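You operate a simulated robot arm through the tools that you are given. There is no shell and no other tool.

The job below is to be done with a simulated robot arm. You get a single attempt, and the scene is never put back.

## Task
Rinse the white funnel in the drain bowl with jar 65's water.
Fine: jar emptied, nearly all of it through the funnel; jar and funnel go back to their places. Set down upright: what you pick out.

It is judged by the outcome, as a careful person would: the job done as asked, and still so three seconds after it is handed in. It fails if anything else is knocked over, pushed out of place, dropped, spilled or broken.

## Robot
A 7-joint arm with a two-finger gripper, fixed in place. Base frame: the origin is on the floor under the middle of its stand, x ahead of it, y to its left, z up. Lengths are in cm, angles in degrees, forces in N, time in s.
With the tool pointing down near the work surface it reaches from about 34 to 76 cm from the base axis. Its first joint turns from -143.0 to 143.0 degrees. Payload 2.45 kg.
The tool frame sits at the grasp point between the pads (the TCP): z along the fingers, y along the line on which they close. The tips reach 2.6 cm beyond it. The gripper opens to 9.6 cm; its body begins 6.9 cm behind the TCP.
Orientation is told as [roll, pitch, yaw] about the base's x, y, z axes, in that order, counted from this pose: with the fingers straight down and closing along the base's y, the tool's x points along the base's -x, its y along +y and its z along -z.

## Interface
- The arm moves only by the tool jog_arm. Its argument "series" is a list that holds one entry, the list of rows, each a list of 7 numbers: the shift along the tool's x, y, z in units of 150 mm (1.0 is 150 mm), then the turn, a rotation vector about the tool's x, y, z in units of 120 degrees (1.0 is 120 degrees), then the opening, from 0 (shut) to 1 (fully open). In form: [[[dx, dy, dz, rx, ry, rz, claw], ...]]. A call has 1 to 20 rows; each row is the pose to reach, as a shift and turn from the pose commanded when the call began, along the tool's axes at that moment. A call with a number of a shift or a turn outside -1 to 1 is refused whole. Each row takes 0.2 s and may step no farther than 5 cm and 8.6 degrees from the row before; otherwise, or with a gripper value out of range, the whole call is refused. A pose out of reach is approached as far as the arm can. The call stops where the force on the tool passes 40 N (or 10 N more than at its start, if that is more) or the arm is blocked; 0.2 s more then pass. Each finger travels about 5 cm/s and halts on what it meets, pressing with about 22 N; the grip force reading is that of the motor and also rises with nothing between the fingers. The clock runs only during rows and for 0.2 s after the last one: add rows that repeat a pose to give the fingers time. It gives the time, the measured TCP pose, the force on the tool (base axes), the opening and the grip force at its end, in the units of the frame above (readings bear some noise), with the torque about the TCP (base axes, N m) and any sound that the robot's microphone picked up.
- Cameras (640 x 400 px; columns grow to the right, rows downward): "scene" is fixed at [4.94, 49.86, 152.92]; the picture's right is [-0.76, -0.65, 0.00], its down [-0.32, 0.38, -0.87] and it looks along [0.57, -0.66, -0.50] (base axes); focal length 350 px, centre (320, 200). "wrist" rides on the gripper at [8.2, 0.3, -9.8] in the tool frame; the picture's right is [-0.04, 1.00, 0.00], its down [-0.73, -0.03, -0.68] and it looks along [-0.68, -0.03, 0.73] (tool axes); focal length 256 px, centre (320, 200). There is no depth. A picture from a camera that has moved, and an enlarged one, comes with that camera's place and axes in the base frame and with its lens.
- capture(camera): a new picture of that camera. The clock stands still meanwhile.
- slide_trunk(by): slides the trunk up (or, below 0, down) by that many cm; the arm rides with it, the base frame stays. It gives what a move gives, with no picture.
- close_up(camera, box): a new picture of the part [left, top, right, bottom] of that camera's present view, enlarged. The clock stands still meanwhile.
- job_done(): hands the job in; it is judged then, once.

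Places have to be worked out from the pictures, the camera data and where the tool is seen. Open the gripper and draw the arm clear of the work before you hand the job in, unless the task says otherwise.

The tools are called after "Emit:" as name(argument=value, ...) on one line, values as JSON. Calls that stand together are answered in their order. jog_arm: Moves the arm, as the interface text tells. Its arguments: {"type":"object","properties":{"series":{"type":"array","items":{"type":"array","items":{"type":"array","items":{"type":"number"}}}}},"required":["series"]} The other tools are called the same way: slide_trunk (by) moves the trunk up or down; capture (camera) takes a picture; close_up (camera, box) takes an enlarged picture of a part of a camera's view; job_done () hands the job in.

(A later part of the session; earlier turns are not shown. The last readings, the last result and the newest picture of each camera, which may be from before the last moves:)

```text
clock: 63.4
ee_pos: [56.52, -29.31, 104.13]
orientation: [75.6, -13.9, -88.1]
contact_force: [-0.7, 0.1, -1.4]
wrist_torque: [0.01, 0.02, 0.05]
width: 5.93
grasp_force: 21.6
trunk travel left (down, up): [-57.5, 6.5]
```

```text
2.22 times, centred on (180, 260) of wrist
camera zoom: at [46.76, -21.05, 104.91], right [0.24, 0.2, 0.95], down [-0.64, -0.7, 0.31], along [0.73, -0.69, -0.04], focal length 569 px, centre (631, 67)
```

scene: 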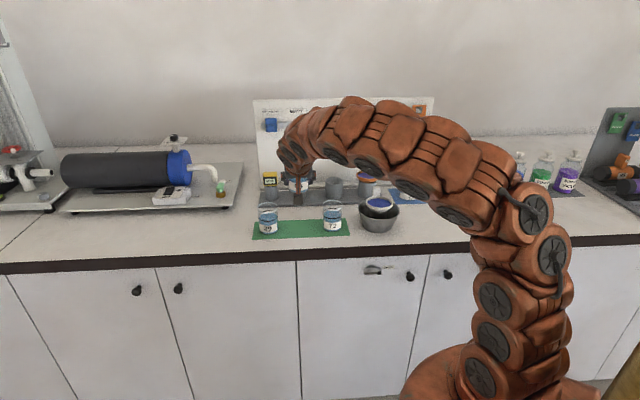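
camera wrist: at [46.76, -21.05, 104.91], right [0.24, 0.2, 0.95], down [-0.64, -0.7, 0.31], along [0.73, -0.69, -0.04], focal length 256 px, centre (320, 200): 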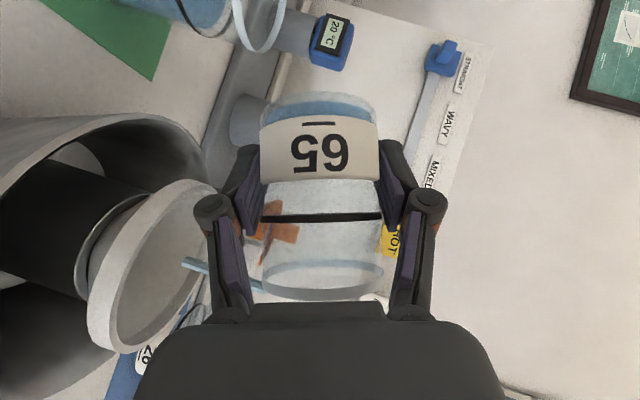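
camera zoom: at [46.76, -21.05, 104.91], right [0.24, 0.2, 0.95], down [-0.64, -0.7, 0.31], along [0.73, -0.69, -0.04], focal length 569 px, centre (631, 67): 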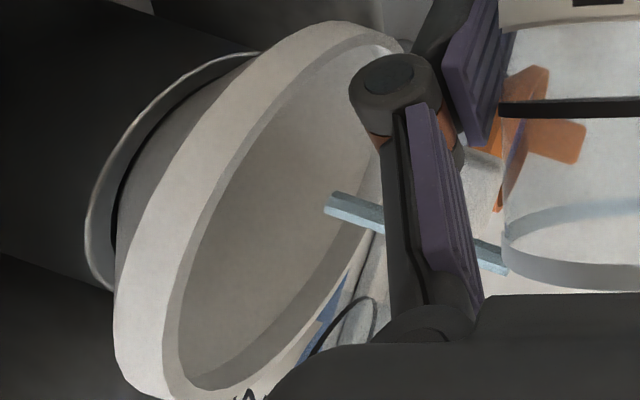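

The landing point is now within 1 cm of the funnel's centre. I continue from 70° to 82°.

Emit:
jog_arm(series=[[[-0.0009, 0.0022, -0.0009, -0.0044, 0, 0.0044, 0.35], [-0.0019, 0.0044, -0.0019, -0.0088, 0, 0.0088, 0.35], [-0.0028, 0.0065, -0.0028, -0.0133, 0, 0.0133, 0.35], [-0.0038, 0.0087, -0.0038, -0.0177, 0, 0.0177, 0.35], [-0.0047, 0.0109, -0.0047, -0.0221, 0, 0.0221, 0.35], [-0.0056, 0.0131, -0.0056, -0.0265, 0, 0.0265, 0.35], [-0.0066, 0.0152, -0.0066, -0.0309, 0, 0.0309, 0.35], [-0.0075, 0.0174, -0.0075, -0.0354, 0, 0.0354, 0.35], [-0.0094, 0.0195, -0.0094, -0.0398, 0, 0.0398, 0.35], [-0.0112, 0.0217, -0.0112, -0.0442, 0, 0.0442, 0.35], [-0.0131, 0.0238, -0.0131, -0.0486, 0, 0.0486, 0.35], [-0.015, 0.026, -0.015, -0.053, 0, 0.053, 0.35], [-0.0168, 0.0281, -0.0168, -0.0574, 0, 0.0574, 0.35], [-0.0187, 0.0303, -0.0187, -0.0619, 0, 0.0619, 0.35], [-0.0205, 0.0324, -0.0205, -0.0663, 0, 0.0663, 0.35], [-0.0224, 0.0346, -0.0224, -0.0707, 0, 0.0707, 0.35]]])

Emit:
capture(camera="wrist")

Emit:
close_up(camera="scene", box=[340, 160, 410, 225])

```text
clock: 66.8
ee_pos: [56.24, -29.35, 104.66]
orientation: [84.3, -5.6, -89.7]
contact_force: [0.5, 0.0, -0.2]
wrist_torque: [0.02, 0.0, -0.01]
width: 5.85
grasp_force: 21.8
trunk travel left (down, up): [-57.5, 6.5]
```

```text
taken
camera wrist: at [46.42, -21.29, 105.27], right [0.1, 0.06, 0.99], down [-0.67, -0.73, 0.11], along [0.73, -0.68, -0.03], focal length 256 px, centre (320, 200)
```

wrist: 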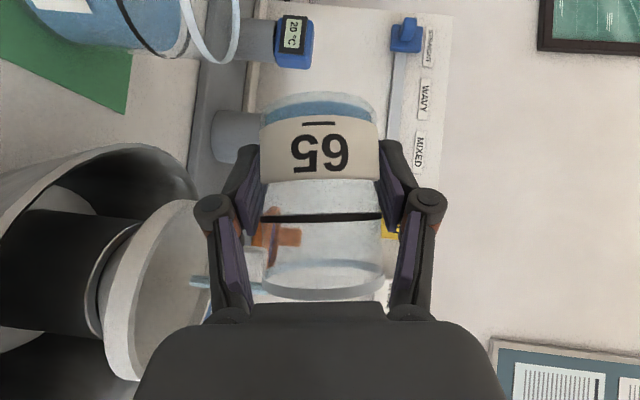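

```text
6.15 times, centred on (375, 192) of scene
camera zoom: at [4.94, 49.86, 152.92], right [-0.76, -0.65, 0.0], down [-0.32, 0.38, -0.87], along [0.57, -0.66, -0.5], focal length 2154 px, centre (-18, 246)
```

zoom: 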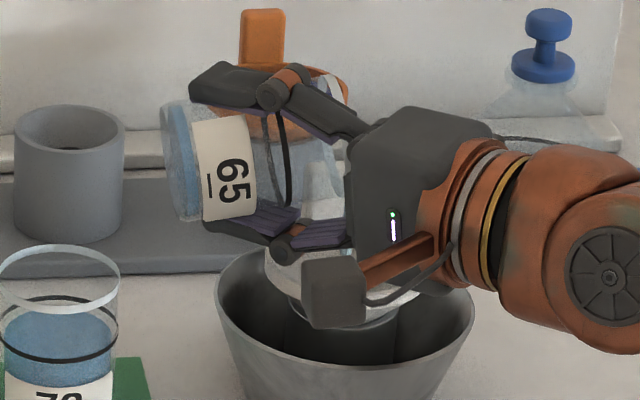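

Only a thin layer remains. I tip on from 82° through 90° to 106° with the lip still over the funnel.

Emit:
jog_arm(series=[[[-0.003, 0.0053, -0.003, -0.0059, 0, 0.0059, 0.35], [-0.0059, 0.0106, -0.0059, -0.0118, 0, 0.0118, 0.35], [-0.0089, 0.0159, -0.0089, -0.0177, 0, 0.0177, 0.35], [-0.0119, 0.0212, -0.0119, -0.0236, 0, 0.0236, 0.35], [-0.0148, 0.0265, -0.0148, -0.0295, 0, 0.0295, 0.35], [-0.0178, 0.0318, -0.0178, -0.0354, 0, 0.0354, 0.35], [-0.0207, 0.0371, -0.0207, -0.0412, 0, 0.0412, 0.35], [-0.0237, 0.0424, -0.0237, -0.0471, 0, 0.0471, 0.35], [-0.0279, 0.0476, -0.0279, -0.055, 0, 0.055, 0.35], [-0.032, 0.0529, -0.032, -0.0628, 0, 0.0628, 0.35], [-0.0362, 0.0581, -0.0362, -0.0707, 0, 0.0707, 0.35], [-0.0404, 0.0633, -0.0404, -0.0785, 0, 0.0785, 0.35], [-0.0445, 0.0686, -0.0445, -0.0864, 0, 0.0864, 0.35], [-0.0487, 0.0738, -0.0487, -0.0943, 0, 0.0943, 0.35], [-0.0535, 0.0789, -0.0535, -0.1021, 0, 0.1021, 0.35], [-0.0583, 0.084, -0.0583, -0.11, 0, 0.11, 0.35], [-0.0631, 0.0891, -0.0631, -0.1178, 0, 0.1178, 0.35], [-0.0679, 0.0942, -0.0679, -0.1257, 0, 0.1257, 0.35], [-0.0727, 0.0993, -0.0727, -0.1335, 0, 0.1335, 0.35], [-0.0775, 0.1044, -0.0775, -0.1414, 0, 0.1414, 0.35]]])

Emit:
capture(camera="wrist")

Emit:
close_up(camera="scene", box=[340, 160, 410, 225])

```text
clock: 71.0
ee_pos: [55.37, -30.2, 106.6]
orientation: [101.6, 11.1, -88.7]
contact_force: [0.6, 1.1, -0.4]
wrist_torque: [-0.02, -0.01, -0.01]
width: 5.89
grasp_force: 22.1
trunk travel left (down, up): [-57.5, 6.5]
```

```text
taken
camera wrist: at [45.48, -22.31, 106.61], right [-0.19, -0.23, 0.95], down [-0.64, -0.7, -0.3], along [0.74, -0.67, -0.01], focal length 256 px, centre (320, 200)
```

wrist: 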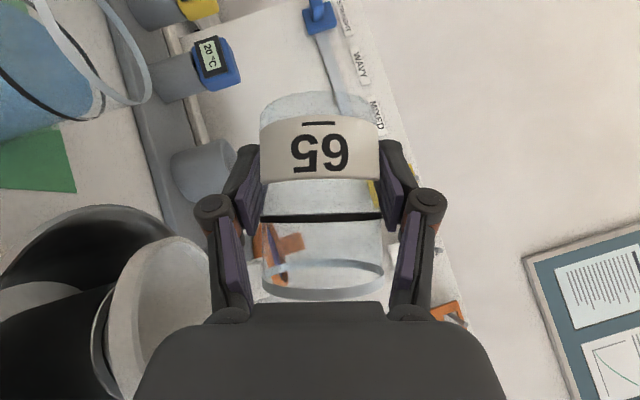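

```text
6.15 times, centred on (375, 192) of scene
camera zoom: at [4.94, 49.86, 152.92], right [-0.76, -0.65, 0.0], down [-0.32, 0.38, -0.87], along [0.57, -0.66, -0.5], focal length 2154 px, centre (-18, 246)
```

zoom: 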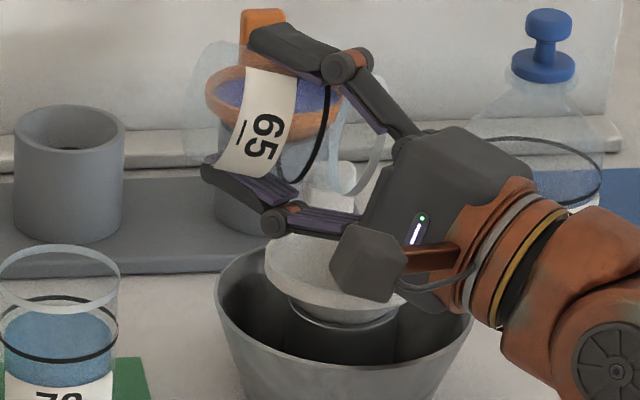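

The jar looks empty now and the stream has stopped. I hold the tilt for a couple of seconds so it drains fully, then zoom in to verify.

Emit:
jog_arm(series=[[[0, 0, 0, 0, 0, 0, 0.35], [0, 0, 0, 0, 0, 0, 0.35], [0, 0, 0, 0, 0, 0, 0.35], [0, 0, 0, 0, 0, 0, 0.35], [0, 0, 0, 0, 0, 0, 0.35], [0, 0, 0, 0, 0, 0, 0.35], [0, 0, 0, 0, 0, 0, 0.35], [0, 0, 0, 0, 0, 0, 0.35], [0, 0, 0, 0, 0, 0, 0.35], [0, 0, 0, 0, 0, 0, 0.35]]])

Emit:
close_up(camera="wrist", box=[220, 70, 420, 310])

Emit:
close_up(camera="wrist", box=[0, 200, 240, 400])

Emit:
close_up(camera="scene", box=[350, 155, 400, 195])

```text
clock: 73.2
ee_pos: [55.39, -30.24, 106.52]
orientation: [101.5, 11.2, -88.9]
contact_force: [0.3, 0.3, -0.6]
wrist_torque: [-0.01, -0.01, -0.01]
width: 5.89
grasp_force: 22.2
trunk travel left (down, up): [-57.5, 6.5]
```

```text
1.67 times, centred on (320, 190) of wrist
camera zoom: at [45.49, -22.33, 106.61], right [-0.19, -0.23, 0.95], down [-0.64, -0.7, -0.3], along [0.74, -0.67, -0.01], focal length 427 px, centre (320, 217)
```

zoom: 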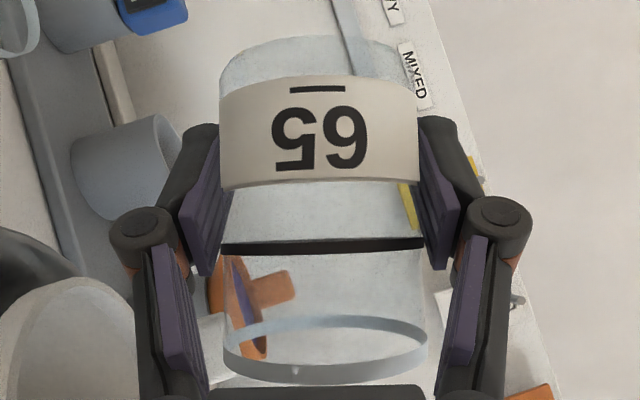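

```text
2.00 times, centred on (120, 300) of wrist
camera zoom: at [45.49, -22.33, 106.61], right [-0.19, -0.23, 0.95], down [-0.64, -0.7, -0.3], along [0.74, -0.67, -0.01], focal length 512 px, centre (720, 0)
```

zoom: 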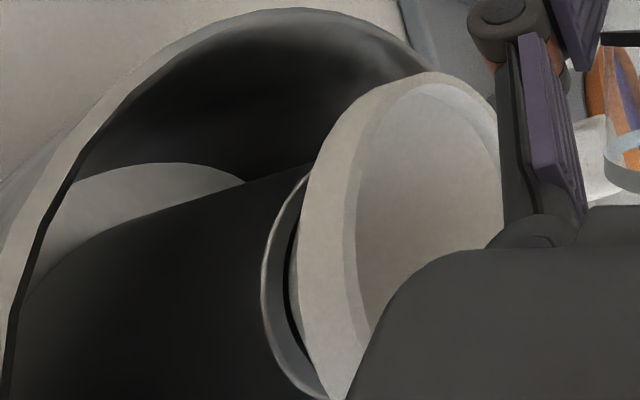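

```text
10.00 times, centred on (375, 175) of scene
camera zoom: at [4.94, 49.86, 152.92], right [-0.76, -0.65, 0.0], down [-0.32, 0.38, -0.87], along [0.57, -0.66, -0.5], focal length 3501 px, centre (-230, 450)
```

zoom: 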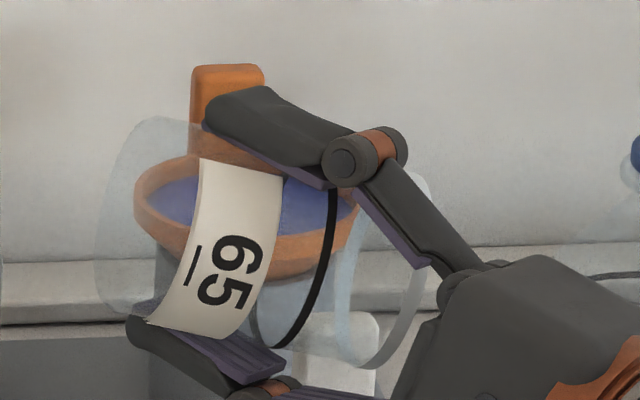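

The jar is completely empty and the funnel is clean inside. I turn the jar back upright while rising and moving away from the bowl.

Emit:
jog_arm(series=[[[0.0207, 0.0201, 0.0169, 0.0446, 0, -0.0446, 0.35], [0.0414, 0.0402, 0.0338, 0.0892, 0, -0.0892, 0.35], [0.0621, 0.0603, 0.0507, 0.1338, 0, -0.1338, 0.35], [0.0828, 0.0804, 0.0676, 0.1784, 0, -0.1784, 0.35], [0.1035, 0.1005, 0.0845, 0.223, 0, -0.223, 0.35], [0.1242, 0.1206, 0.1014, 0.2676, 0, -0.2676, 0.35], [0.1449, 0.1407, 0.1183, 0.3122, 0, -0.3122, 0.35], [0.1656, 0.1608, 0.1352, 0.3568, 0, -0.3568, 0.35], [0.1863, 0.1809, 0.1521, 0.4014, 0, -0.4014, 0.35], [0.207, 0.201, 0.169, 0.446, 0, -0.446, 0.35], [0.2277, 0.2211, 0.1859, 0.4906, 0, -0.4906, 0.35], [0.2484, 0.2412, 0.2028, 0.5352, 0, -0.5352, 0.35], [0.2691, 0.2613, 0.2197, 0.5798, 0, -0.5798, 0.35], [0.2898, 0.2814, 0.2366, 0.6245, 0, -0.6245, 0.35], [0.2898, 0.2814, 0.2366, 0.6245, 0, -0.6245, 0.35]]])

Emit:
capture(camera="wrist")

Emit:
capture(camera="scene")

```text
clock: 76.4
ee_pos: [57.92, -26.92, 112.05]
orientation: [0.0, -45.0, -44.9]
contact_force: [0.5, -0.3, 0.4]
wrist_torque: [0.03, -0.01, -0.01]
width: 5.88
grasp_force: 22.1
trunk travel left (down, up): [-57.5, 6.5]
```

```text
taken
camera wrist: at [49.08, -17.78, 113.29], right [0.73, 0.69, 0.03], down [0.01, -0.05, 1.0], along [0.69, -0.72, -0.04], focal length 256 px, centre (320, 200)
```

wrist: 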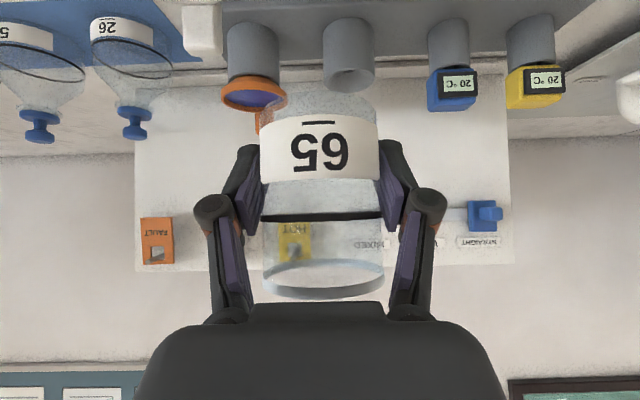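

```text
taken
```

scene: 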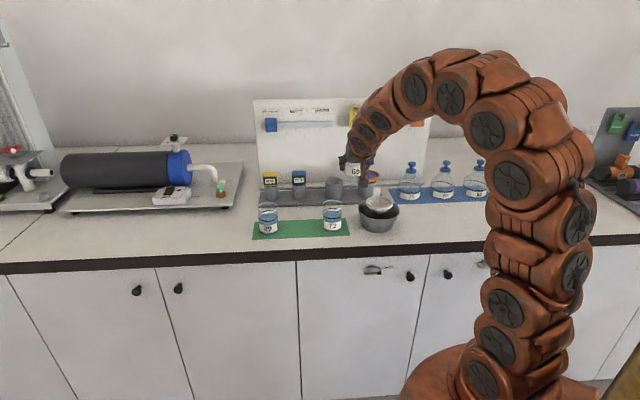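

The jar is upright again in the grip. The funnel looks different in the scene view, so I zoom in on it.

Emit:
close_up(camera="scene", box=[340, 170, 420, 235])

```text
6.15 times, centred on (380, 202) of scene
camera zoom: at [4.94, 49.86, 152.92], right [-0.76, -0.65, 0.0], down [-0.32, 0.38, -0.87], along [0.57, -0.66, -0.5], focal length 2154 px, centre (-49, 185)
```

zoom: 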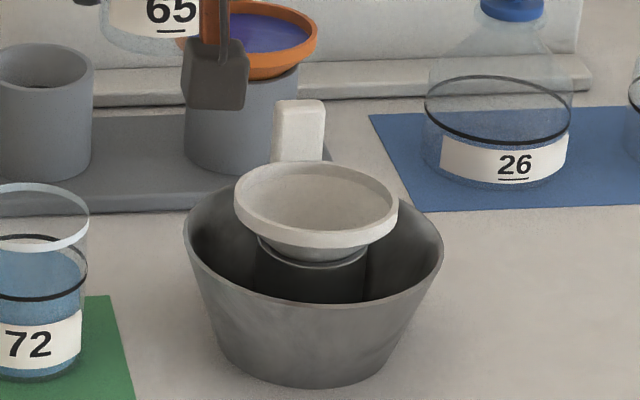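

The funnel is upright and clean in the bowl. I carry the empty jar back toward its place on the green mat.

Emit:
jog_arm(series=[[[0, 0.05, 0, 0, 0, 0, 0.35], [0, 0.17, 0, 0, 0, 0, 0.35], [0, 0.3, 0, 0, 0, 0, 0.35], [0, 0.44, 0, 0, 0, 0, 0.35], [0, 0.58, 0, 0, 0, 0, 0.35], [0, 0.72, 0, 0, 0, 0, 0.35], [0, 0.84, 0, 0, 0, 0, 0.35], [0, 0.93, 0, 0, 0, 0, 0.35], [0, 0.967, 0, 0, 0, 0, 0.35], [0, 0.967, 0, 0, 0, 0, 0.35]]])

```text
clock: 78.6
ee_pos: [68.24, -16.5, 112.24]
orientation: [0.1, -45.0, -45.0]
contact_force: [-0.5, -0.2, -0.3]
wrist_torque: [-0.01, -0.02, 0.04]
width: 5.87
grasp_force: 21.4
trunk travel left (down, up): [-57.5, 6.5]
```

I align over the jar's original spot and come down to about 4 cm above the mat for a check.

Emit:
jog_arm(series=[[[0, 0.06, 0, 0, 0, 0, 0.35], [0.03, 0.1167, 0.03, 0, 0, 0, 0.35], [0.1, 0.1167, 0.1, 0, 0, 0, 0.35], [0.18, 0.1167, 0.18, 0, 0, 0, 0.35], [0.27, 0.1167, 0.27, 0, 0, 0, 0.35], [0.36, 0.1167, 0.36, 0, 0, 0, 0.35], [0.45, 0.1167, 0.45, 0, 0, 0, 0.35], [0.54, 0.1167, 0.54, 0, 0, 0, 0.35], [0.61, 0.1167, 0.61, 0, 0, 0, 0.35], [0.65, 0.1167, 0.65, 0, 0, 0, 0.35], [0.6646, 0.1167, 0.6646, 0, 0, 0, 0.35], [0.6646, 0.1167, 0.6646, 0, 0, 0, 0.35]]])

Emit:
capture(camera="wrist")

Emit:
close_up(camera="scene", box=[240, 160, 360, 250])

```text
clock: 81.2
ee_pos: [69.35, -15.42, 98.1]
orientation: [0.0, -45.0, -45.0]
contact_force: [-0.6, 0.8, -0.2]
wrist_torque: [0.0, 0.0, 0.0]
width: 5.85
grasp_force: 22.1
trunk travel left (down, up): [-57.5, 6.5]
```

```text
taken
camera wrist: at [60.54, -6.27, 99.31], right [0.73, 0.69, 0.03], down [0.01, -0.05, 1.0], along [0.69, -0.72, -0.04], focal length 256 px, centre (320, 200)
```

wrist: 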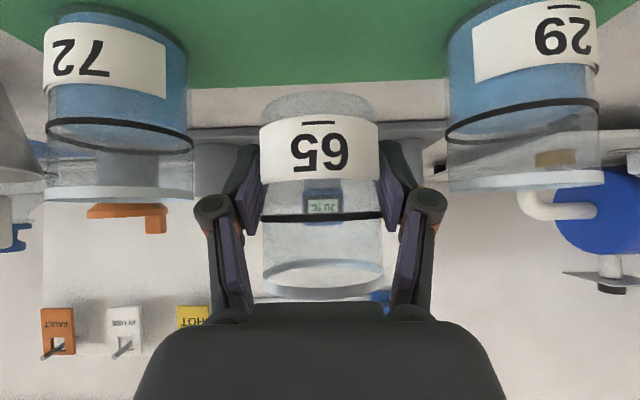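

```text
4.44 times, centred on (300, 205) of scene
camera zoom: at [4.94, 49.86, 152.92], right [-0.76, -0.65, 0.0], down [-0.32, 0.38, -0.87], along [0.57, -0.66, -0.5], focal length 1556 px, centre (409, 178)
```

zoom: 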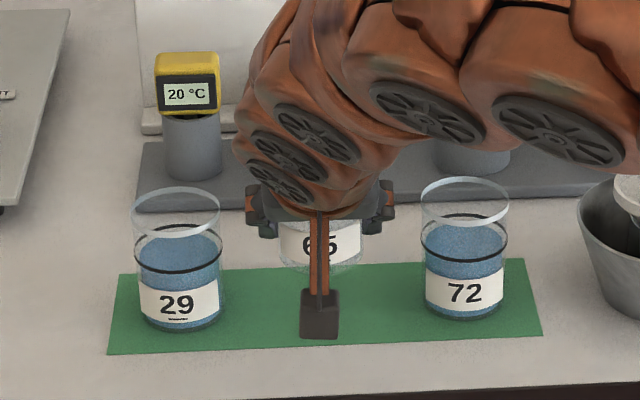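

The position matches: jars 72 and 29 appear at the same places as when I picked this one up. I lower 4.1 cm, slowing at the end.

Emit:
jog_arm(series=[[[0.03, 0.005, 0.03, 0, 0, 0, 0.35], [0.07, 0.005, 0.07, 0, 0, 0, 0.35], [0.11, 0.005, 0.11, 0, 0, 0, 0.35], [0.145, 0.005, 0.145, 0, 0, 0, 0.35], [0.17, 0.005, 0.17, 0, 0, 0, 0.35], [0.185, 0.005, 0.185, 0, 0, 0, 0.35], [0.193, 0.005, 0.193, 0, 0, 0, 0.35], [0.193, 0.005, 0.193, 0, 0, 0, 0.35]]])

Emit:
capture(camera="wrist")

```text
clock: 83.0
ee_pos: [69.58, -15.43, 93.96]
orientation: [0.1, -44.9, -45.0]
contact_force: [-0.3, -0.3, -0.4]
wrist_torque: [-0.01, 0.02, 0.0]
width: 5.88
grasp_force: 22.0
trunk travel left (down, up): [-57.5, 6.5]
```

```text
taken
camera wrist: at [60.68, -6.26, 95.19], right [0.73, 0.69, 0.03], down [0.01, -0.05, 1.0], along [0.69, -0.72, -0.04], focal length 256 px, centre (320, 200)
```

wrist: 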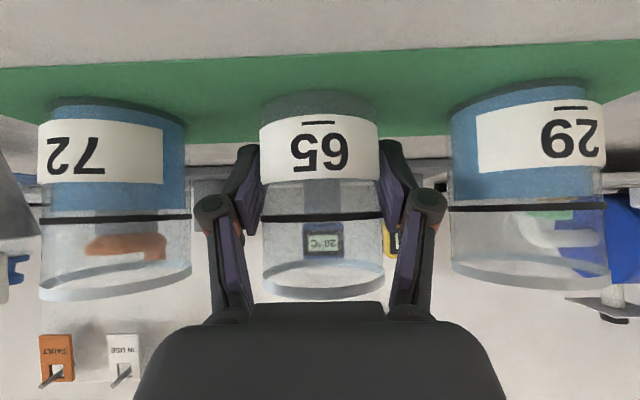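

It is about 0.2 cm above the mat. I trim 0.1 cm in v and lower in 0.1 cm steps until it touches.

Emit:
jog_arm(series=[[[0.0057, 0, -0.0057, 0, 0, 0, 0.35], [0.0104, 0, -0.001, 0, 0, 0, 0.35], [0.0151, 0, 0.0037, 0, 0, 0, 0.35], [0.0198, 0, 0.0084, 0, 0, 0, 0.35], [0.0198, 0, 0.0084, 0, 0, 0, 0.35]]])

```text
clock: 84.2
ee_pos: [69.32, -15.2, 93.75]
orientation: [0.1, -45.1, -45.0]
contact_force: [1.1, -1.4, 11.4]
wrist_torque: [0.05, -0.12, -0.03]
width: 5.88
grasp_force: 22.5
trunk travel left (down, up): [-57.5, 6.5]
```

The jar is down: 11 N upward. I ease off 0.1 cm and open the fingers to about 7.1 cm.

Emit:
jog_arm(series=[[[-0.0047, 0, -0.0047, 0, 0, 0, 0.35], [-0.0047, 0, -0.0047, 0, 0, 0, 0.66], [-0.0047, 0, -0.0047, 0, 0, 0, 0.74], [-0.0047, 0, -0.0047, 0, 0, 0, 0.74], [-0.0047, 0, -0.0047, 0, 0, 0, 0.74]]])

Emit:
capture(camera="wrist")

```text
clock: 85.4
ee_pos: [69.38, -15.2, 93.78]
orientation: [0.0, -45.0, -44.9]
contact_force: [-0.3, -0.1, 0.3]
wrist_torque: [0.0, 0.0, -0.01]
width: 7.12
grasp_force: 0.0
trunk travel left (down, up): [-57.5, 6.5]
```

```text
taken
camera wrist: at [60.59, -6.13, 94.97], right [0.73, 0.69, 0.03], down [0.01, -0.05, 1.0], along [0.69, -0.72, -0.04], focal length 256 px, centre (320, 200)
```

wrist: 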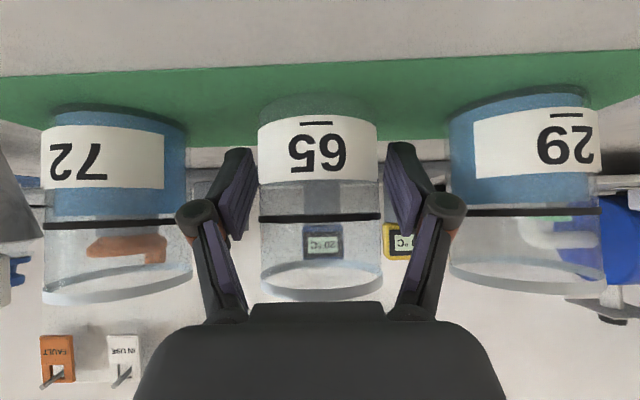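

The jar stands upright and free. I centre the fingers a touch and back out along the approach line.

Emit:
jog_arm(series=[[[0, -0.009, 0, 0, 0, 0, 0.74], [0, -0.009, -0.07, 0, 0, 0, 0.74], [0, -0.009, -0.17, 0, 0, 0, 0.74], [0, -0.009, -0.29, 0, 0, 0, 0.74], [0, -0.009, -0.42, 0, 0, 0, 0.74], [0, -0.009, -0.56, 0, 0, 0, 0.74], [-0.15, -0.009, -0.72, 0, 0, 0, 0.74], [-0.3, -0.009, -0.86, 0, 0, 0, 0.74], [-0.3, -0.009, -0.86, 0, 0, 0, 0.74]]])

Emit:
capture(camera="wrist")

Emit:
close_up(camera="scene", box=[240, 160, 420, 250])

```text
clock: 87.4
ee_pos: [65.09, -11.3, 106.14]
orientation: [0.0, -45.0, -45.0]
contact_force: [0.0, 0.0, 0.4]
wrist_torque: [-0.01, -0.01, -0.01]
width: 7.12
grasp_force: 0.0
trunk travel left (down, up): [-57.5, 6.5]
```

```text
taken
camera wrist: at [56.3, -2.2, 107.44], right [0.73, 0.69, 0.03], down [0.01, -0.05, 1.0], along [0.69, -0.72, -0.04], focal length 256 px, centre (320, 200)
```

wrist: 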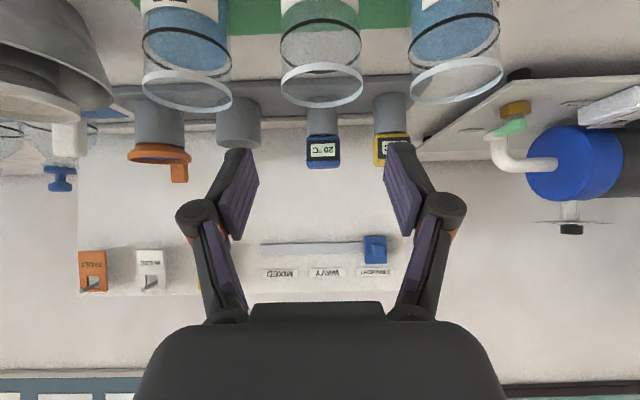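

```text
3.56 times, centred on (330, 205) of scene
camera zoom: at [4.94, 49.86, 152.92], right [-0.76, -0.65, 0.0], down [-0.32, 0.38, -0.87], along [0.57, -0.66, -0.5], focal length 1245 px, centre (284, 182)
```

zoom: 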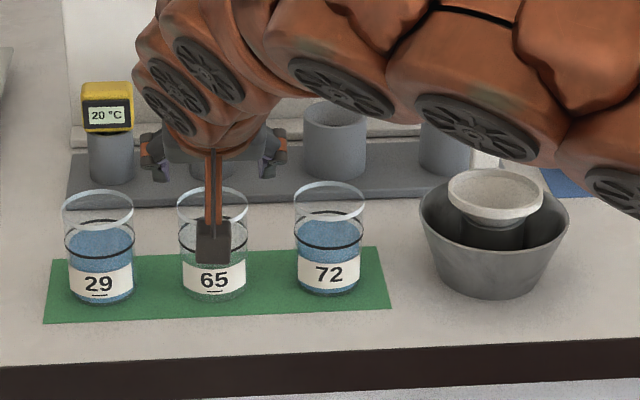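

Jar 65 is back in its place, upright and empty. Next I return for the funnel, first moving across at a safe height.

Emit:
jog_arm(series=[[[-0.11, -0.2, 0.01, 0, 0, 0, 0.8], [-0.22, -0.45, 0.025, 0, 0, 0, 0.85], [-0.3, -0.7, 0.04, 0, 0, 0, 0.88], [-0.33, -0.9, 0.047, 0, 0, 0, 0.88], [-0.33, -0.967, 0.047, 0, 0, 0, 0.88], [-0.33, -0.967, 0.047, 0, 0, 0, 0.88]]])

```text
clock: 88.8
ee_pos: [57.65, -24.13, 109.08]
orientation: [0.1, -45.0, -44.9]
contact_force: [-0.5, -0.7, -0.6]
wrist_torque: [0.07, 0.03, 0.01]
width: 8.45
grasp_force: 0.2
trunk travel left (down, up): [-57.5, 6.5]
```

I move on to hover directly above the funnel in the bowl.

Emit:
jog_arm(series=[[[0.012, -0.18, 0.06, 0, 0, 0, 0.88], [0.024, -0.36, 0.13, 0, 0, 0, 0.88], [0.036, -0.53, 0.21, 0, 0, 0, 0.88], [0.048, -0.65, 0.27, 0, 0, 0, 0.88], [0.048, -0.677, 0.289, 0, 0, 0, 0.88], [0.048, -0.677, 0.289, 0, 0, 0, 0.88]]])

Emit:
capture(camera="wrist")

Emit:
close_up(camera="scene", box=[340, 160, 420, 225])

```text
clock: 90.2
ee_pos: [52.27, -33.25, 105.7]
orientation: [0.1, -45.0, -44.9]
contact_force: [0.2, -1.0, 0.1]
wrist_torque: [0.02, 0.01, -0.02]
width: 8.44
grasp_force: 0.2
trunk travel left (down, up): [-57.5, 6.5]
```

```text
taken
camera wrist: at [43.36, -24.18, 106.84], right [0.73, 0.69, 0.03], down [0.01, -0.05, 1.0], along [0.69, -0.72, -0.04], focal length 256 px, centre (320, 200)
```

wrist: 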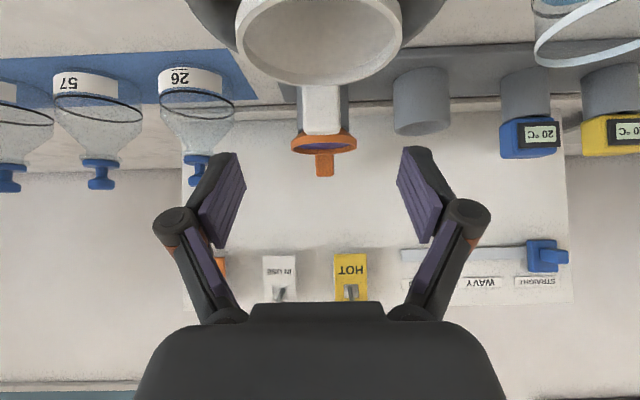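

```text
6.15 times, centred on (380, 192) of scene
camera zoom: at [4.94, 49.86, 152.92], right [-0.76, -0.65, 0.0], down [-0.32, 0.38, -0.87], along [0.57, -0.66, -0.5], focal length 2154 px, centre (-49, 246)
```

zoom: 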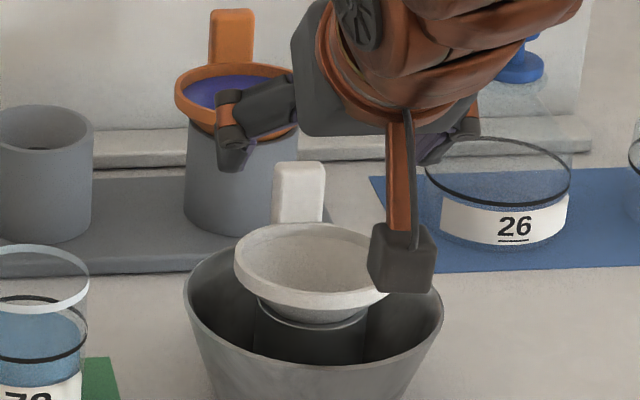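

The fingers are centred over the rim. I descend vertically so they pass either side of it, at 8.45 cm opening.

Emit:
jog_arm(series=[[[0.06, 0.006, 0.06, 0, 0, 0, 0.88], [0.12, 0.006, 0.12, 0, 0, 0, 0.88], [0.18, 0.006, 0.18, 0, 0, 0, 0.88], [0.23, 0.006, 0.23, 0, 0, 0, 0.88], [0.27, 0.006, 0.27, 0, 0, 0, 0.88], [0.3, 0.006, 0.3, 0, 0, 0, 0.88], [0.32, 0.006, 0.32, 0, 0, 0, 0.88], [0.334, 0.006, 0.334, 0, 0, 0, 0.88], [0.334, 0.006, 0.334, 0, 0, 0, 0.88]]])

Emit:
close_up(camera="wrist", box=[160, 60, 480, 260])

Emit:
close_up(camera="scene", box=[340, 160, 420, 225])

```text
clock: 92.2
ee_pos: [52.32, -33.26, 98.56]
orientation: [0.1, -45.0, -44.9]
contact_force: [-0.9, 0.1, -0.2]
wrist_torque: [0.01, -0.01, -0.01]
width: 8.46
grasp_force: 0.0
trunk travel left (down, up): [-57.5, 6.5]
```

```text
2.00 times, centred on (320, 160) of wrist
camera zoom: at [43.5, -24.18, 99.75], right [0.73, 0.69, 0.03], down [0.01, -0.05, 1.0], along [0.69, -0.72, -0.04], focal length 512 px, centre (320, 280)
```

zoom: 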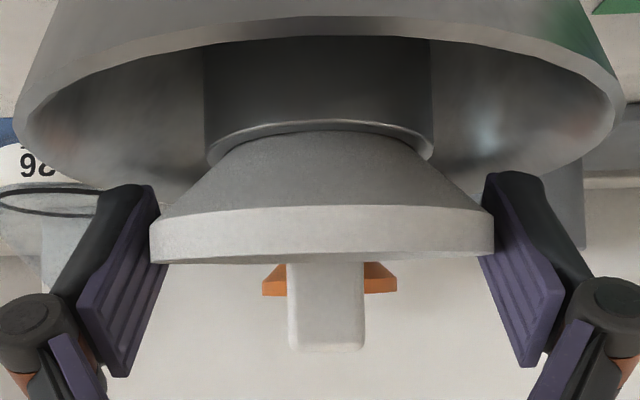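

```text
6.15 times, centred on (380, 192) of scene
camera zoom: at [4.94, 49.86, 152.92], right [-0.76, -0.65, 0.0], down [-0.32, 0.38, -0.87], along [0.57, -0.66, -0.5], focal length 2154 px, centre (-49, 246)
```

zoom: 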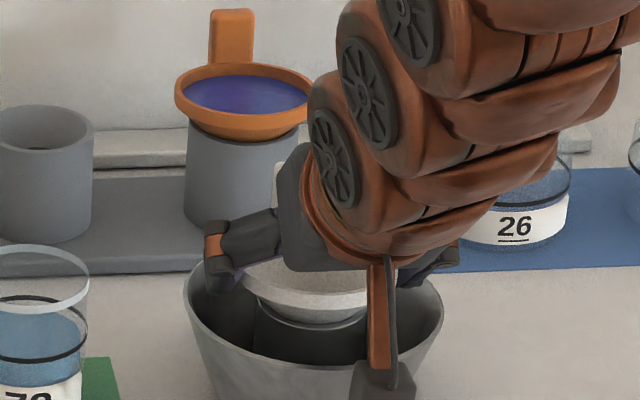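

The rim sits between the pads with no contact. I close on it.

Emit:
jog_arm(series=[[[0, 0, 0, 0, 0, 0, 0.8], [0, 0, 0, 0, 0, 0, 0.7], [0, 0, 0, 0, 0, 0, 0.6], [0, 0, 0, 0, 0, 0, 0.5], [0, 0, 0, 0, 0, 0, 0.5]]])

Emit:
jog_arm(series=[[[-0.0118, 0, -0.0118, 0, 0, 0, 0.5], [-0.0236, 0, -0.0236, 0, 0, 0, 0.5], [-0.0354, 0, -0.0354, 0, 0, 0, 0.5], [-0.0471, 0, -0.0471, 0, 0, 0, 0.5], [-0.0471, 0, -0.0471, 0, 0, 0, 0.5]]])

Emit:
capture(camera="wrist")

```text
clock: 93.4
ee_pos: [52.32, -33.32, 98.53]
orientation: [0.2, -45.0, -44.8]
contact_force: [0.0, 0.8, 3.5]
wrist_torque: [-0.01, -0.05, 0.03]
width: 7.53
grasp_force: 22.0
trunk travel left (down, up): [-57.5, 6.5]
```

```text
clock: 94.6
ee_pos: [52.38, -33.41, 99.44]
orientation: [0.1, -45.0, -45.0]
contact_force: [-0.7, -0.3, -0.7]
wrist_torque: [0.01, 0.01, -0.01]
width: 7.53
grasp_force: 22.3
trunk travel left (down, up): [-57.5, 6.5]
```

```text
taken
camera wrist: at [43.53, -24.18, 100.68], right [0.73, 0.69, 0.03], down [0.01, -0.05, 1.0], along [0.69, -0.72, -0.04], focal length 256 px, centre (320, 200)
```

wrist: 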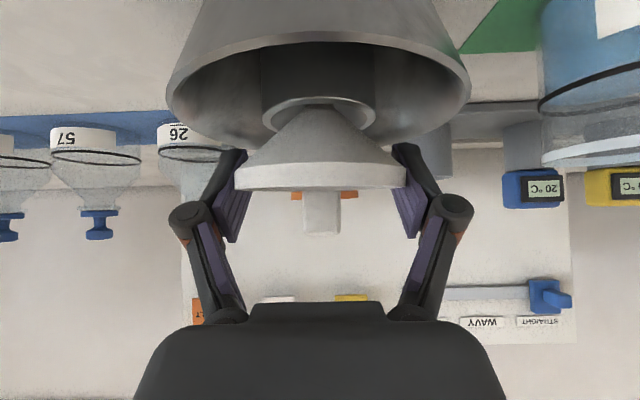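

The funnel is lifting cleanly in the new grip; its axis is about 0.35 cm nearer the palm than before. I lift it straight out of the bowl.

Emit:
jog_arm(series=[[[-0.04, 0, -0.04, 0, 0, 0, 0.5], [-0.09, 0, -0.09, 0, 0, 0, 0.5], [-0.14, 0, -0.14, 0, 0, 0, 0.5], [-0.2, 0, -0.2, 0, 0, 0, 0.5], [-0.26, 0, -0.26, 0, 0, 0, 0.5], [-0.32, 0, -0.32, 0, 0, 0, 0.5], [-0.38, 0, -0.38, 0, 0, 0, 0.5], [-0.43, 0, -0.43, 0, 0, 0, 0.5], [-0.47, 0, -0.47, 0, 0, 0, 0.5], [-0.495, 0, -0.495, 0, 0, 0, 0.5], [-0.495, 0, -0.495, 0, 0, 0, 0.5], [-0.495, 0, -0.495, 0, 0, 0, 0.5]]])

Emit:
capture(camera="wrist")

Emit:
close_up(camera="scene", box=[320, 130, 430, 235])

```text
clock: 97.2
ee_pos: [52.47, -33.29, 109.88]
orientation: [0.1, -45.0, -44.9]
contact_force: [-0.4, 0.7, -0.8]
wrist_torque: [0.01, 0.01, 0.03]
width: 7.55
grasp_force: 21.9
trunk travel left (down, up): [-57.5, 6.5]
```

```text
taken
camera wrist: at [43.64, -24.19, 111.2], right [0.73, 0.69, 0.03], down [0.01, -0.05, 1.0], along [0.69, -0.72, -0.04], focal length 256 px, centre (320, 200)
```

wrist: 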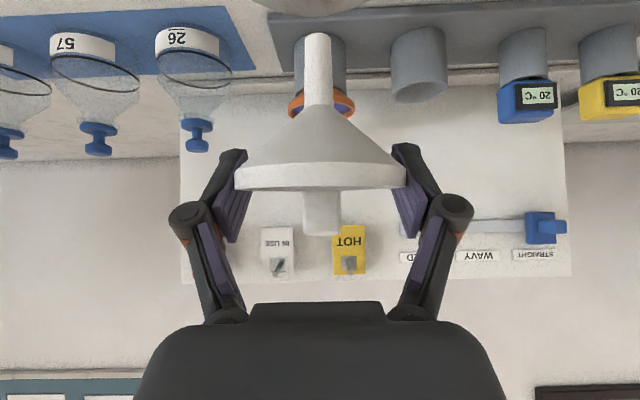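

```text
3.81 times, centred on (375, 182) of scene
camera zoom: at [4.94, 49.86, 152.92], right [-0.76, -0.65, 0.0], down [-0.32, 0.38, -0.87], along [0.57, -0.66, -0.5], focal length 1334 px, centre (110, 267)
```

zoom: 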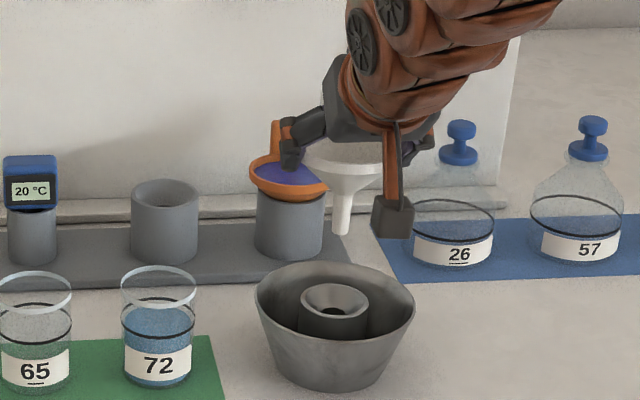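

The bowl is empty of the funnel and nothing else has moved. I carry the funnel back to hover above its holder.

Emit:
jog_arm(series=[[[-0.035, 0.032, 0.035, 0, 0, 0, 0.5], [-0.1, 0.091, 0.099, 0, 0, 0, 0.5], [-0.18, 0.164, 0.178, 0, 0, 0, 0.5], [-0.26, 0.237, 0.257, 0, 0, 0, 0.5], [-0.34, 0.31, 0.336, 0, 0, 0, 0.5], [-0.42, 0.383, 0.415, 0, 0, 0, 0.5], [-0.5, 0.456, 0.495, 0, 0, 0, 0.5], [-0.58, 0.529, 0.574, 0, 0, 0, 0.5], [-0.66, 0.602, 0.653, 0, 0, 0, 0.5], [-0.74, 0.675, 0.732, 0, 0, 0, 0.5], [-0.8, 0.73, 0.791, 0, 0, 0, 0.5], [-0.85, 0.775, 0.841, 0, 0, 0, 0.5], [-0.8715, 0.795, 0.862, 0, 0, 0, 0.5], [-0.8715, 0.795, 0.862, 0, 0, 0, 0.5]]])

Emit:
capture(camera="wrist")

Emit:
close_up(camera="scene", box=[300, 130, 390, 210])

```text
clock: 100.2
ee_pos: [73.86, -37.92, 110.22]
orientation: [0.1, -44.9, -44.8]
contact_force: [0.2, 0.4, -0.8]
wrist_torque: [0.01, -0.01, 0.05]
width: 7.52
grasp_force: 22.0
trunk travel left (down, up): [-57.5, 6.5]
```

```text
taken
camera wrist: at [65.0, -28.68, 111.44], right [0.73, 0.69, 0.03], down [0.01, -0.05, 1.0], along [0.69, -0.72, -0.04], focal length 256 px, centre (320, 200)
```

wrist: 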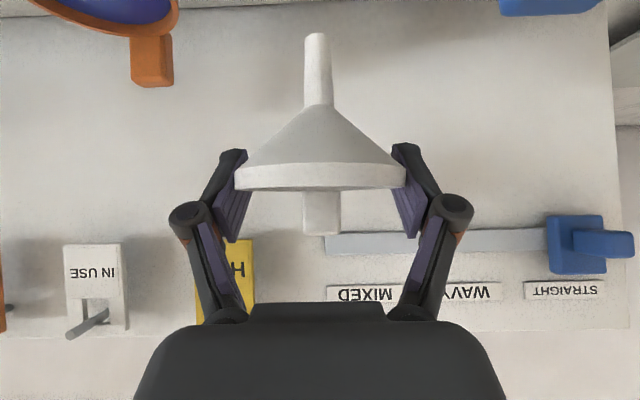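

```text
5.00 times, centred on (345, 170) of scene
camera zoom: at [4.94, 49.86, 152.92], right [-0.76, -0.65, 0.0], down [-0.32, 0.38, -0.87], along [0.57, -0.66, -0.5], focal length 1751 px, centre (195, 350)
```

zoom: 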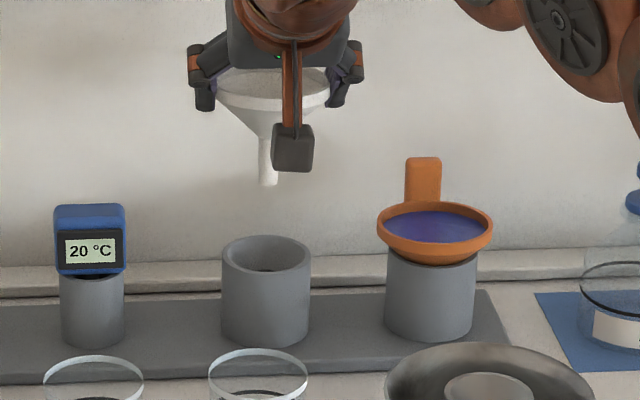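

The stem tip lines up with the holder's opening in the scene view. I descend 9.5 cm straight down and stop just above seating.

Emit:
jog_arm(series=[[[0.04, 0.004, 0.04, 0, 0, 0, 0.5], [0.09, 0.004, 0.09, 0, 0, 0, 0.5], [0.15, 0.004, 0.15, 0, 0, 0, 0.5], [0.21, 0.004, 0.21, 0, 0, 0, 0.5], [0.27, 0.004, 0.27, 0, 0, 0, 0.5], [0.33, 0.004, 0.33, 0, 0, 0, 0.5], [0.38, 0.004, 0.38, 0, 0, 0, 0.5], [0.42, 0.004, 0.42, 0, 0, 0, 0.5], [0.448, 0.004, 0.448, 0, 0, 0, 0.5], [0.448, 0.004, 0.448, 0, 0, 0, 0.5]]])

Emit:
capture(camera="wrist")

Emit:
close_up(camera="scene", box=[310, 155, 390, 210])

```text
clock: 102.4
ee_pos: [73.96, -37.88, 100.46]
orientation: [0.0, -45.1, -44.9]
contact_force: [0.2, -0.3, -0.5]
wrist_torque: [0.03, 0.01, 0.0]
width: 7.51
grasp_force: 21.8
trunk travel left (down, up): [-57.5, 6.5]
```

```text
taken
camera wrist: at [65.11, -28.73, 101.8], right [0.73, 0.69, 0.03], down [0.01, -0.05, 1.0], along [0.69, -0.72, -0.04], focal length 256 px, centre (320, 200)
```

wrist: 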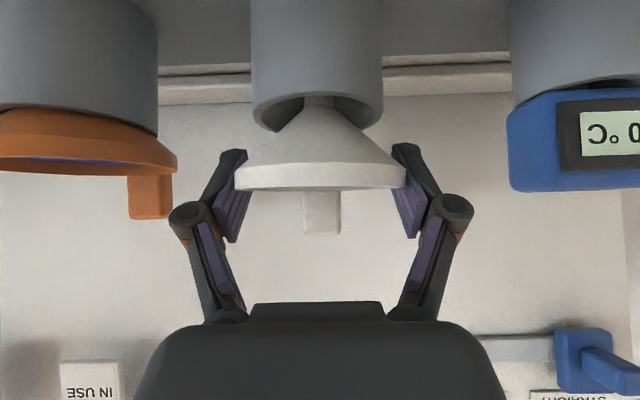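

```text
7.27 times, centred on (350, 182) of scene
camera zoom: at [4.94, 49.86, 152.92], right [-0.76, -0.65, 0.0], down [-0.32, 0.38, -0.87], along [0.57, -0.66, -0.5], focal length 2546 px, centre (102, 327)
```

zoom: 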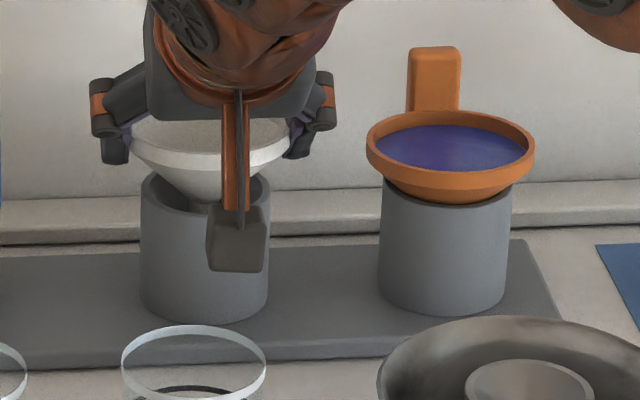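

The cone is centred in the holder with about 1 cm to go. I lower in small steps until it seats.

Emit:
jog_arm(series=[[[0.0118, 0, 0.0118, 0, 0, 0, 0.5], [0.0236, 0, 0.0236, 0, 0, 0, 0.5], [0.033, 0, 0.033, 0, 0, 0, 0.5], [0.0401, 0, 0.0401, 0, 0, 0, 0.5], [0.0448, 0, 0.0448, 0, 0, 0, 0.5], [0.0448, 0, 0.0448, 0, 0, 0, 0.5]]])

```text
clock: 103.8
ee_pos: [73.92, -37.73, 99.63]
orientation: [0.1, -44.9, -44.9]
contact_force: [3.1, -4.4, 1.4]
wrist_torque: [-0.33, -0.21, -0.01]
width: 7.49
grasp_force: 22.0
trunk travel left (down, up): [-57.5, 6.5]
```

The stem feels a side load of about 5 N toward +v, as it did at the bowl. I shift 0.3 cm that way and read the force again.

Emit:
jog_arm(series=[[[-0.007, 0, 0.007, 0, 0, 0, 0.5], [-0.0141, 0, 0.0141, 0, 0, 0, 0.5], [-0.0141, 0, 0.0141, 0, 0, 0, 0.5]]])

Emit:
capture(camera="wrist")

```text
clock: 104.6
ee_pos: [74.07, -37.9, 99.52]
orientation: [-0.1, -45.1, -44.9]
contact_force: [0.1, -0.1, -0.8]
wrist_torque: [0.02, -0.01, 0.0]
width: 7.53
grasp_force: 22.1
trunk travel left (down, up): [-57.5, 6.5]
```

```text
taken
camera wrist: at [65.24, -28.76, 100.83], right [0.73, 0.69, 0.03], down [0.01, -0.05, 1.0], along [0.69, -0.72, -0.04], focal length 256 px, centre (320, 200)
```

wrist: 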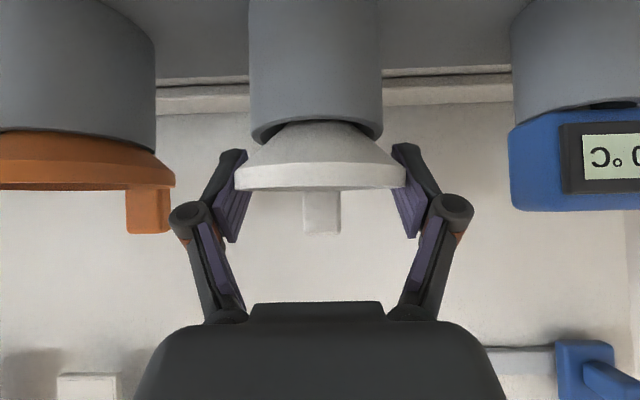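

The side load is gone. I lower in 0.1 cm steps to seat it.

Emit:
jog_arm(series=[[[0.0047, 0, 0.0047, 0, 0, 0, 0.5], [0.0094, 0, 0.0094, 0, 0, 0, 0.5], [0.0141, 0, 0.0141, 0, 0, 0, 0.5], [0.0141, 0, 0.0141, 0, 0, 0, 0.5]]])

```text
clock: 105.6
ee_pos: [74.16, -37.84, 99.32]
orientation: [0.1, -45.0, -45.0]
contact_force: [-2.5, 0.1, 3.8]
wrist_torque: [-0.03, 0.01, 0.0]
width: 7.54
grasp_force: 21.6
trunk travel left (down, up): [-57.5, 6.5]
```

First contact shows, at about 4 N. I lower 0.15 cm more to confirm the seat.

Emit:
jog_arm(series=[[[0.0035, 0, 0.0035, 0, 0, 0, 0.5], [0.0071, 0, 0.0071, 0, 0, 0, 0.5], [0.0071, 0, 0.0071, 0, 0, 0, 0.5]]])

Emit:
close_up(camera="wrist", box=[200, 80, 440, 260])

Emit:
close_up(camera="scene", box=[310, 155, 390, 210])

```text
clock: 106.4
ee_pos: [74.09, -37.83, 99.1]
orientation: [0.0, -45.2, -45.1]
contact_force: [-5.1, 1.2, 11.7]
wrist_torque: [-0.11, -0.02, -0.03]
width: 7.52
grasp_force: 21.6
trunk travel left (down, up): [-57.5, 6.5]
```

```text
2.22 times, centred on (320, 170) of wrist
camera zoom: at [65.19, -28.76, 100.41], right [0.73, 0.69, 0.03], down [0.0, -0.05, 1.0], along [0.69, -0.72, -0.04], focal length 569 px, centre (320, 267)
```

zoom: 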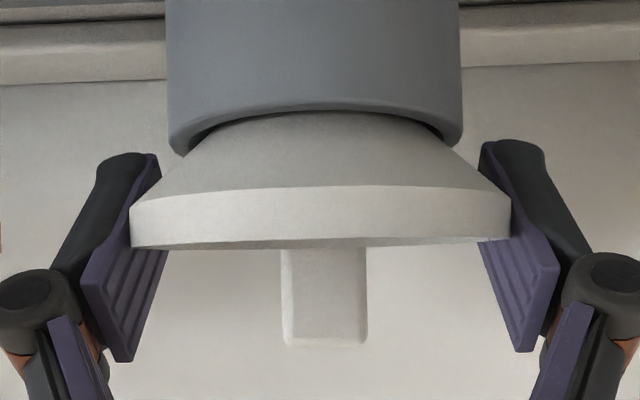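

```text
7.27 times, centred on (350, 182) of scene
camera zoom: at [4.94, 49.86, 152.92], right [-0.76, -0.65, 0.0], down [-0.32, 0.38, -0.87], along [0.57, -0.66, -0.5], focal length 2546 px, centre (102, 327)
```

zoom: 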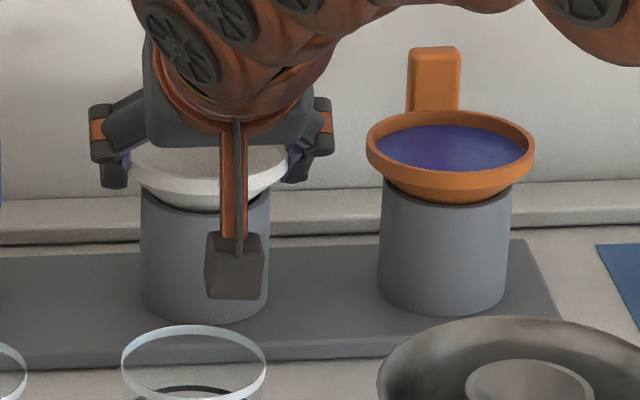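

The funnel is seated (12 N up), with a slight push toward -v. I ease off by 0.1 cm in both directions and open the fingers.

Emit:
jog_arm(series=[[[0, 0, -0.0094, 0, 0, 0, 0.5], [0, 0, -0.0094, 0, 0, 0, 0.5], [0, 0, -0.0094, 0, 0, 0, 0.75], [0, 0, -0.0094, 0, 0, 0, 0.9], [0, 0, -0.0094, 0, 0, 0, 0.9], [0, 0, -0.0094, 0, 0, 0, 0.9]]])

Emit:
close_up(camera="wrist", box=[200, 80, 440, 260])

Emit:
close_up(camera="scene", box=[310, 155, 390, 210])

```text
clock: 107.8
ee_pos: [73.93, -37.84, 99.1]
orientation: [0.2, -44.9, -45.0]
contact_force: [1.1, -0.7, -0.8]
wrist_torque: [0.02, 0.0, 0.02]
width: 8.64
grasp_force: 0.1
trunk travel left (down, up): [-57.5, 6.5]
```

```text
2.22 times, centred on (320, 170) of wrist
camera zoom: at [65.18, -28.79, 100.42], right [0.73, 0.69, 0.03], down [0.01, -0.05, 1.0], along [0.69, -0.72, -0.04], focal length 569 px, centre (320, 267)
```

zoom: 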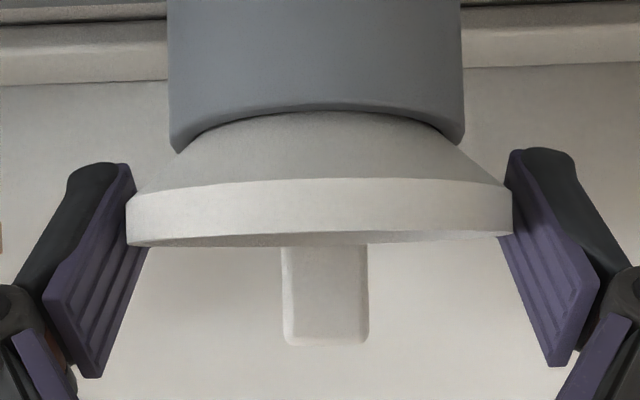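

```text
7.27 times, centred on (350, 182) of scene
camera zoom: at [4.94, 49.86, 152.92], right [-0.76, -0.65, 0.0], down [-0.32, 0.38, -0.87], along [0.57, -0.66, -0.5], focal length 2546 px, centre (102, 327)
```

zoom: 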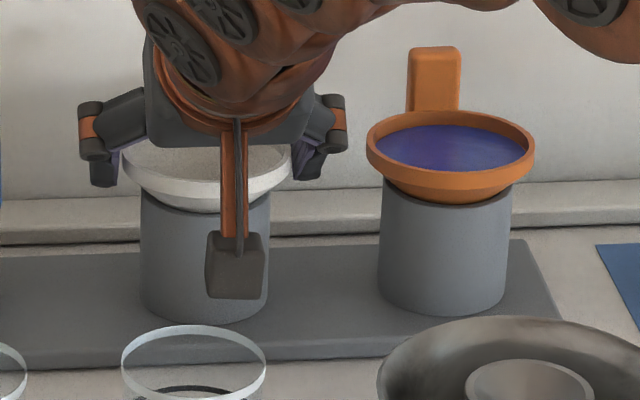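

The funnel stands free and level in its holder. I back out along the tool axis and rise clear.

Emit:
jog_arm(series=[[[-0.01, 0, -0.03, 0, 0, 0, 0.9], [-0.01, 0, -0.1, 0, 0, 0, 0.95], [-0.01, 0, -0.2, 0, 0, 0, 1.0], [-0.01, 0, -0.33, 0, 0, 0, 1.0], [-0.01, 0, -0.48, 0, 0, 0, 1.0], [-0.01, 0, -0.65, 0, 0, 0, 1.0], [-0.15, 0, -0.8, 0, 0, 0, 1.0], [-0.3, 0, -0.95, 0, 0, 0, 1.0], [-0.3, 0, -0.95, 0, 0, 0, 1.0]]])

Emit:
capture(camera="wrist")

Emit:
capture(camera="scene")

```text
clock: 109.8
ee_pos: [69.08, -32.77, 112.44]
orientation: [0.1, -45.0, -44.9]
contact_force: [-0.5, 0.3, 0.1]
wrist_torque: [0.0, 0.0, 0.03]
width: 9.63
grasp_force: 0.1
trunk travel left (down, up): [-57.5, 6.5]
```

```text
taken
camera wrist: at [60.31, -23.71, 113.74], right [0.73, 0.69, 0.03], down [0.01, -0.05, 1.0], along [0.69, -0.72, -0.04], focal length 256 px, centre (320, 200)
```

wrist: 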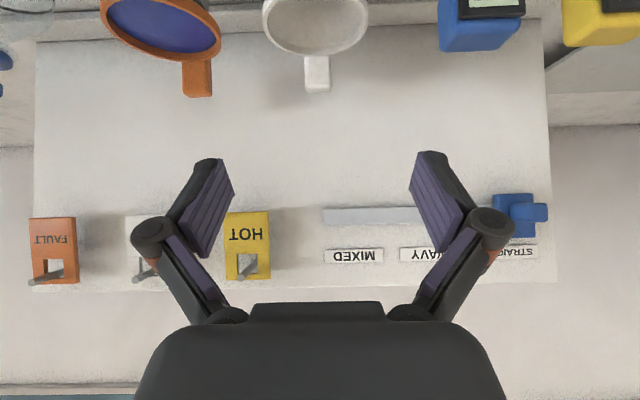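

```text
taken
```

scene: 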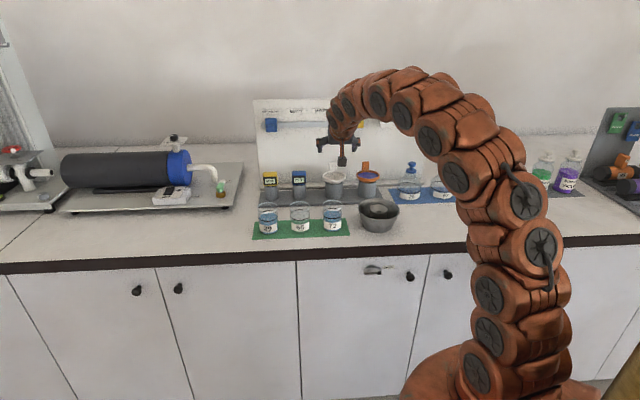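

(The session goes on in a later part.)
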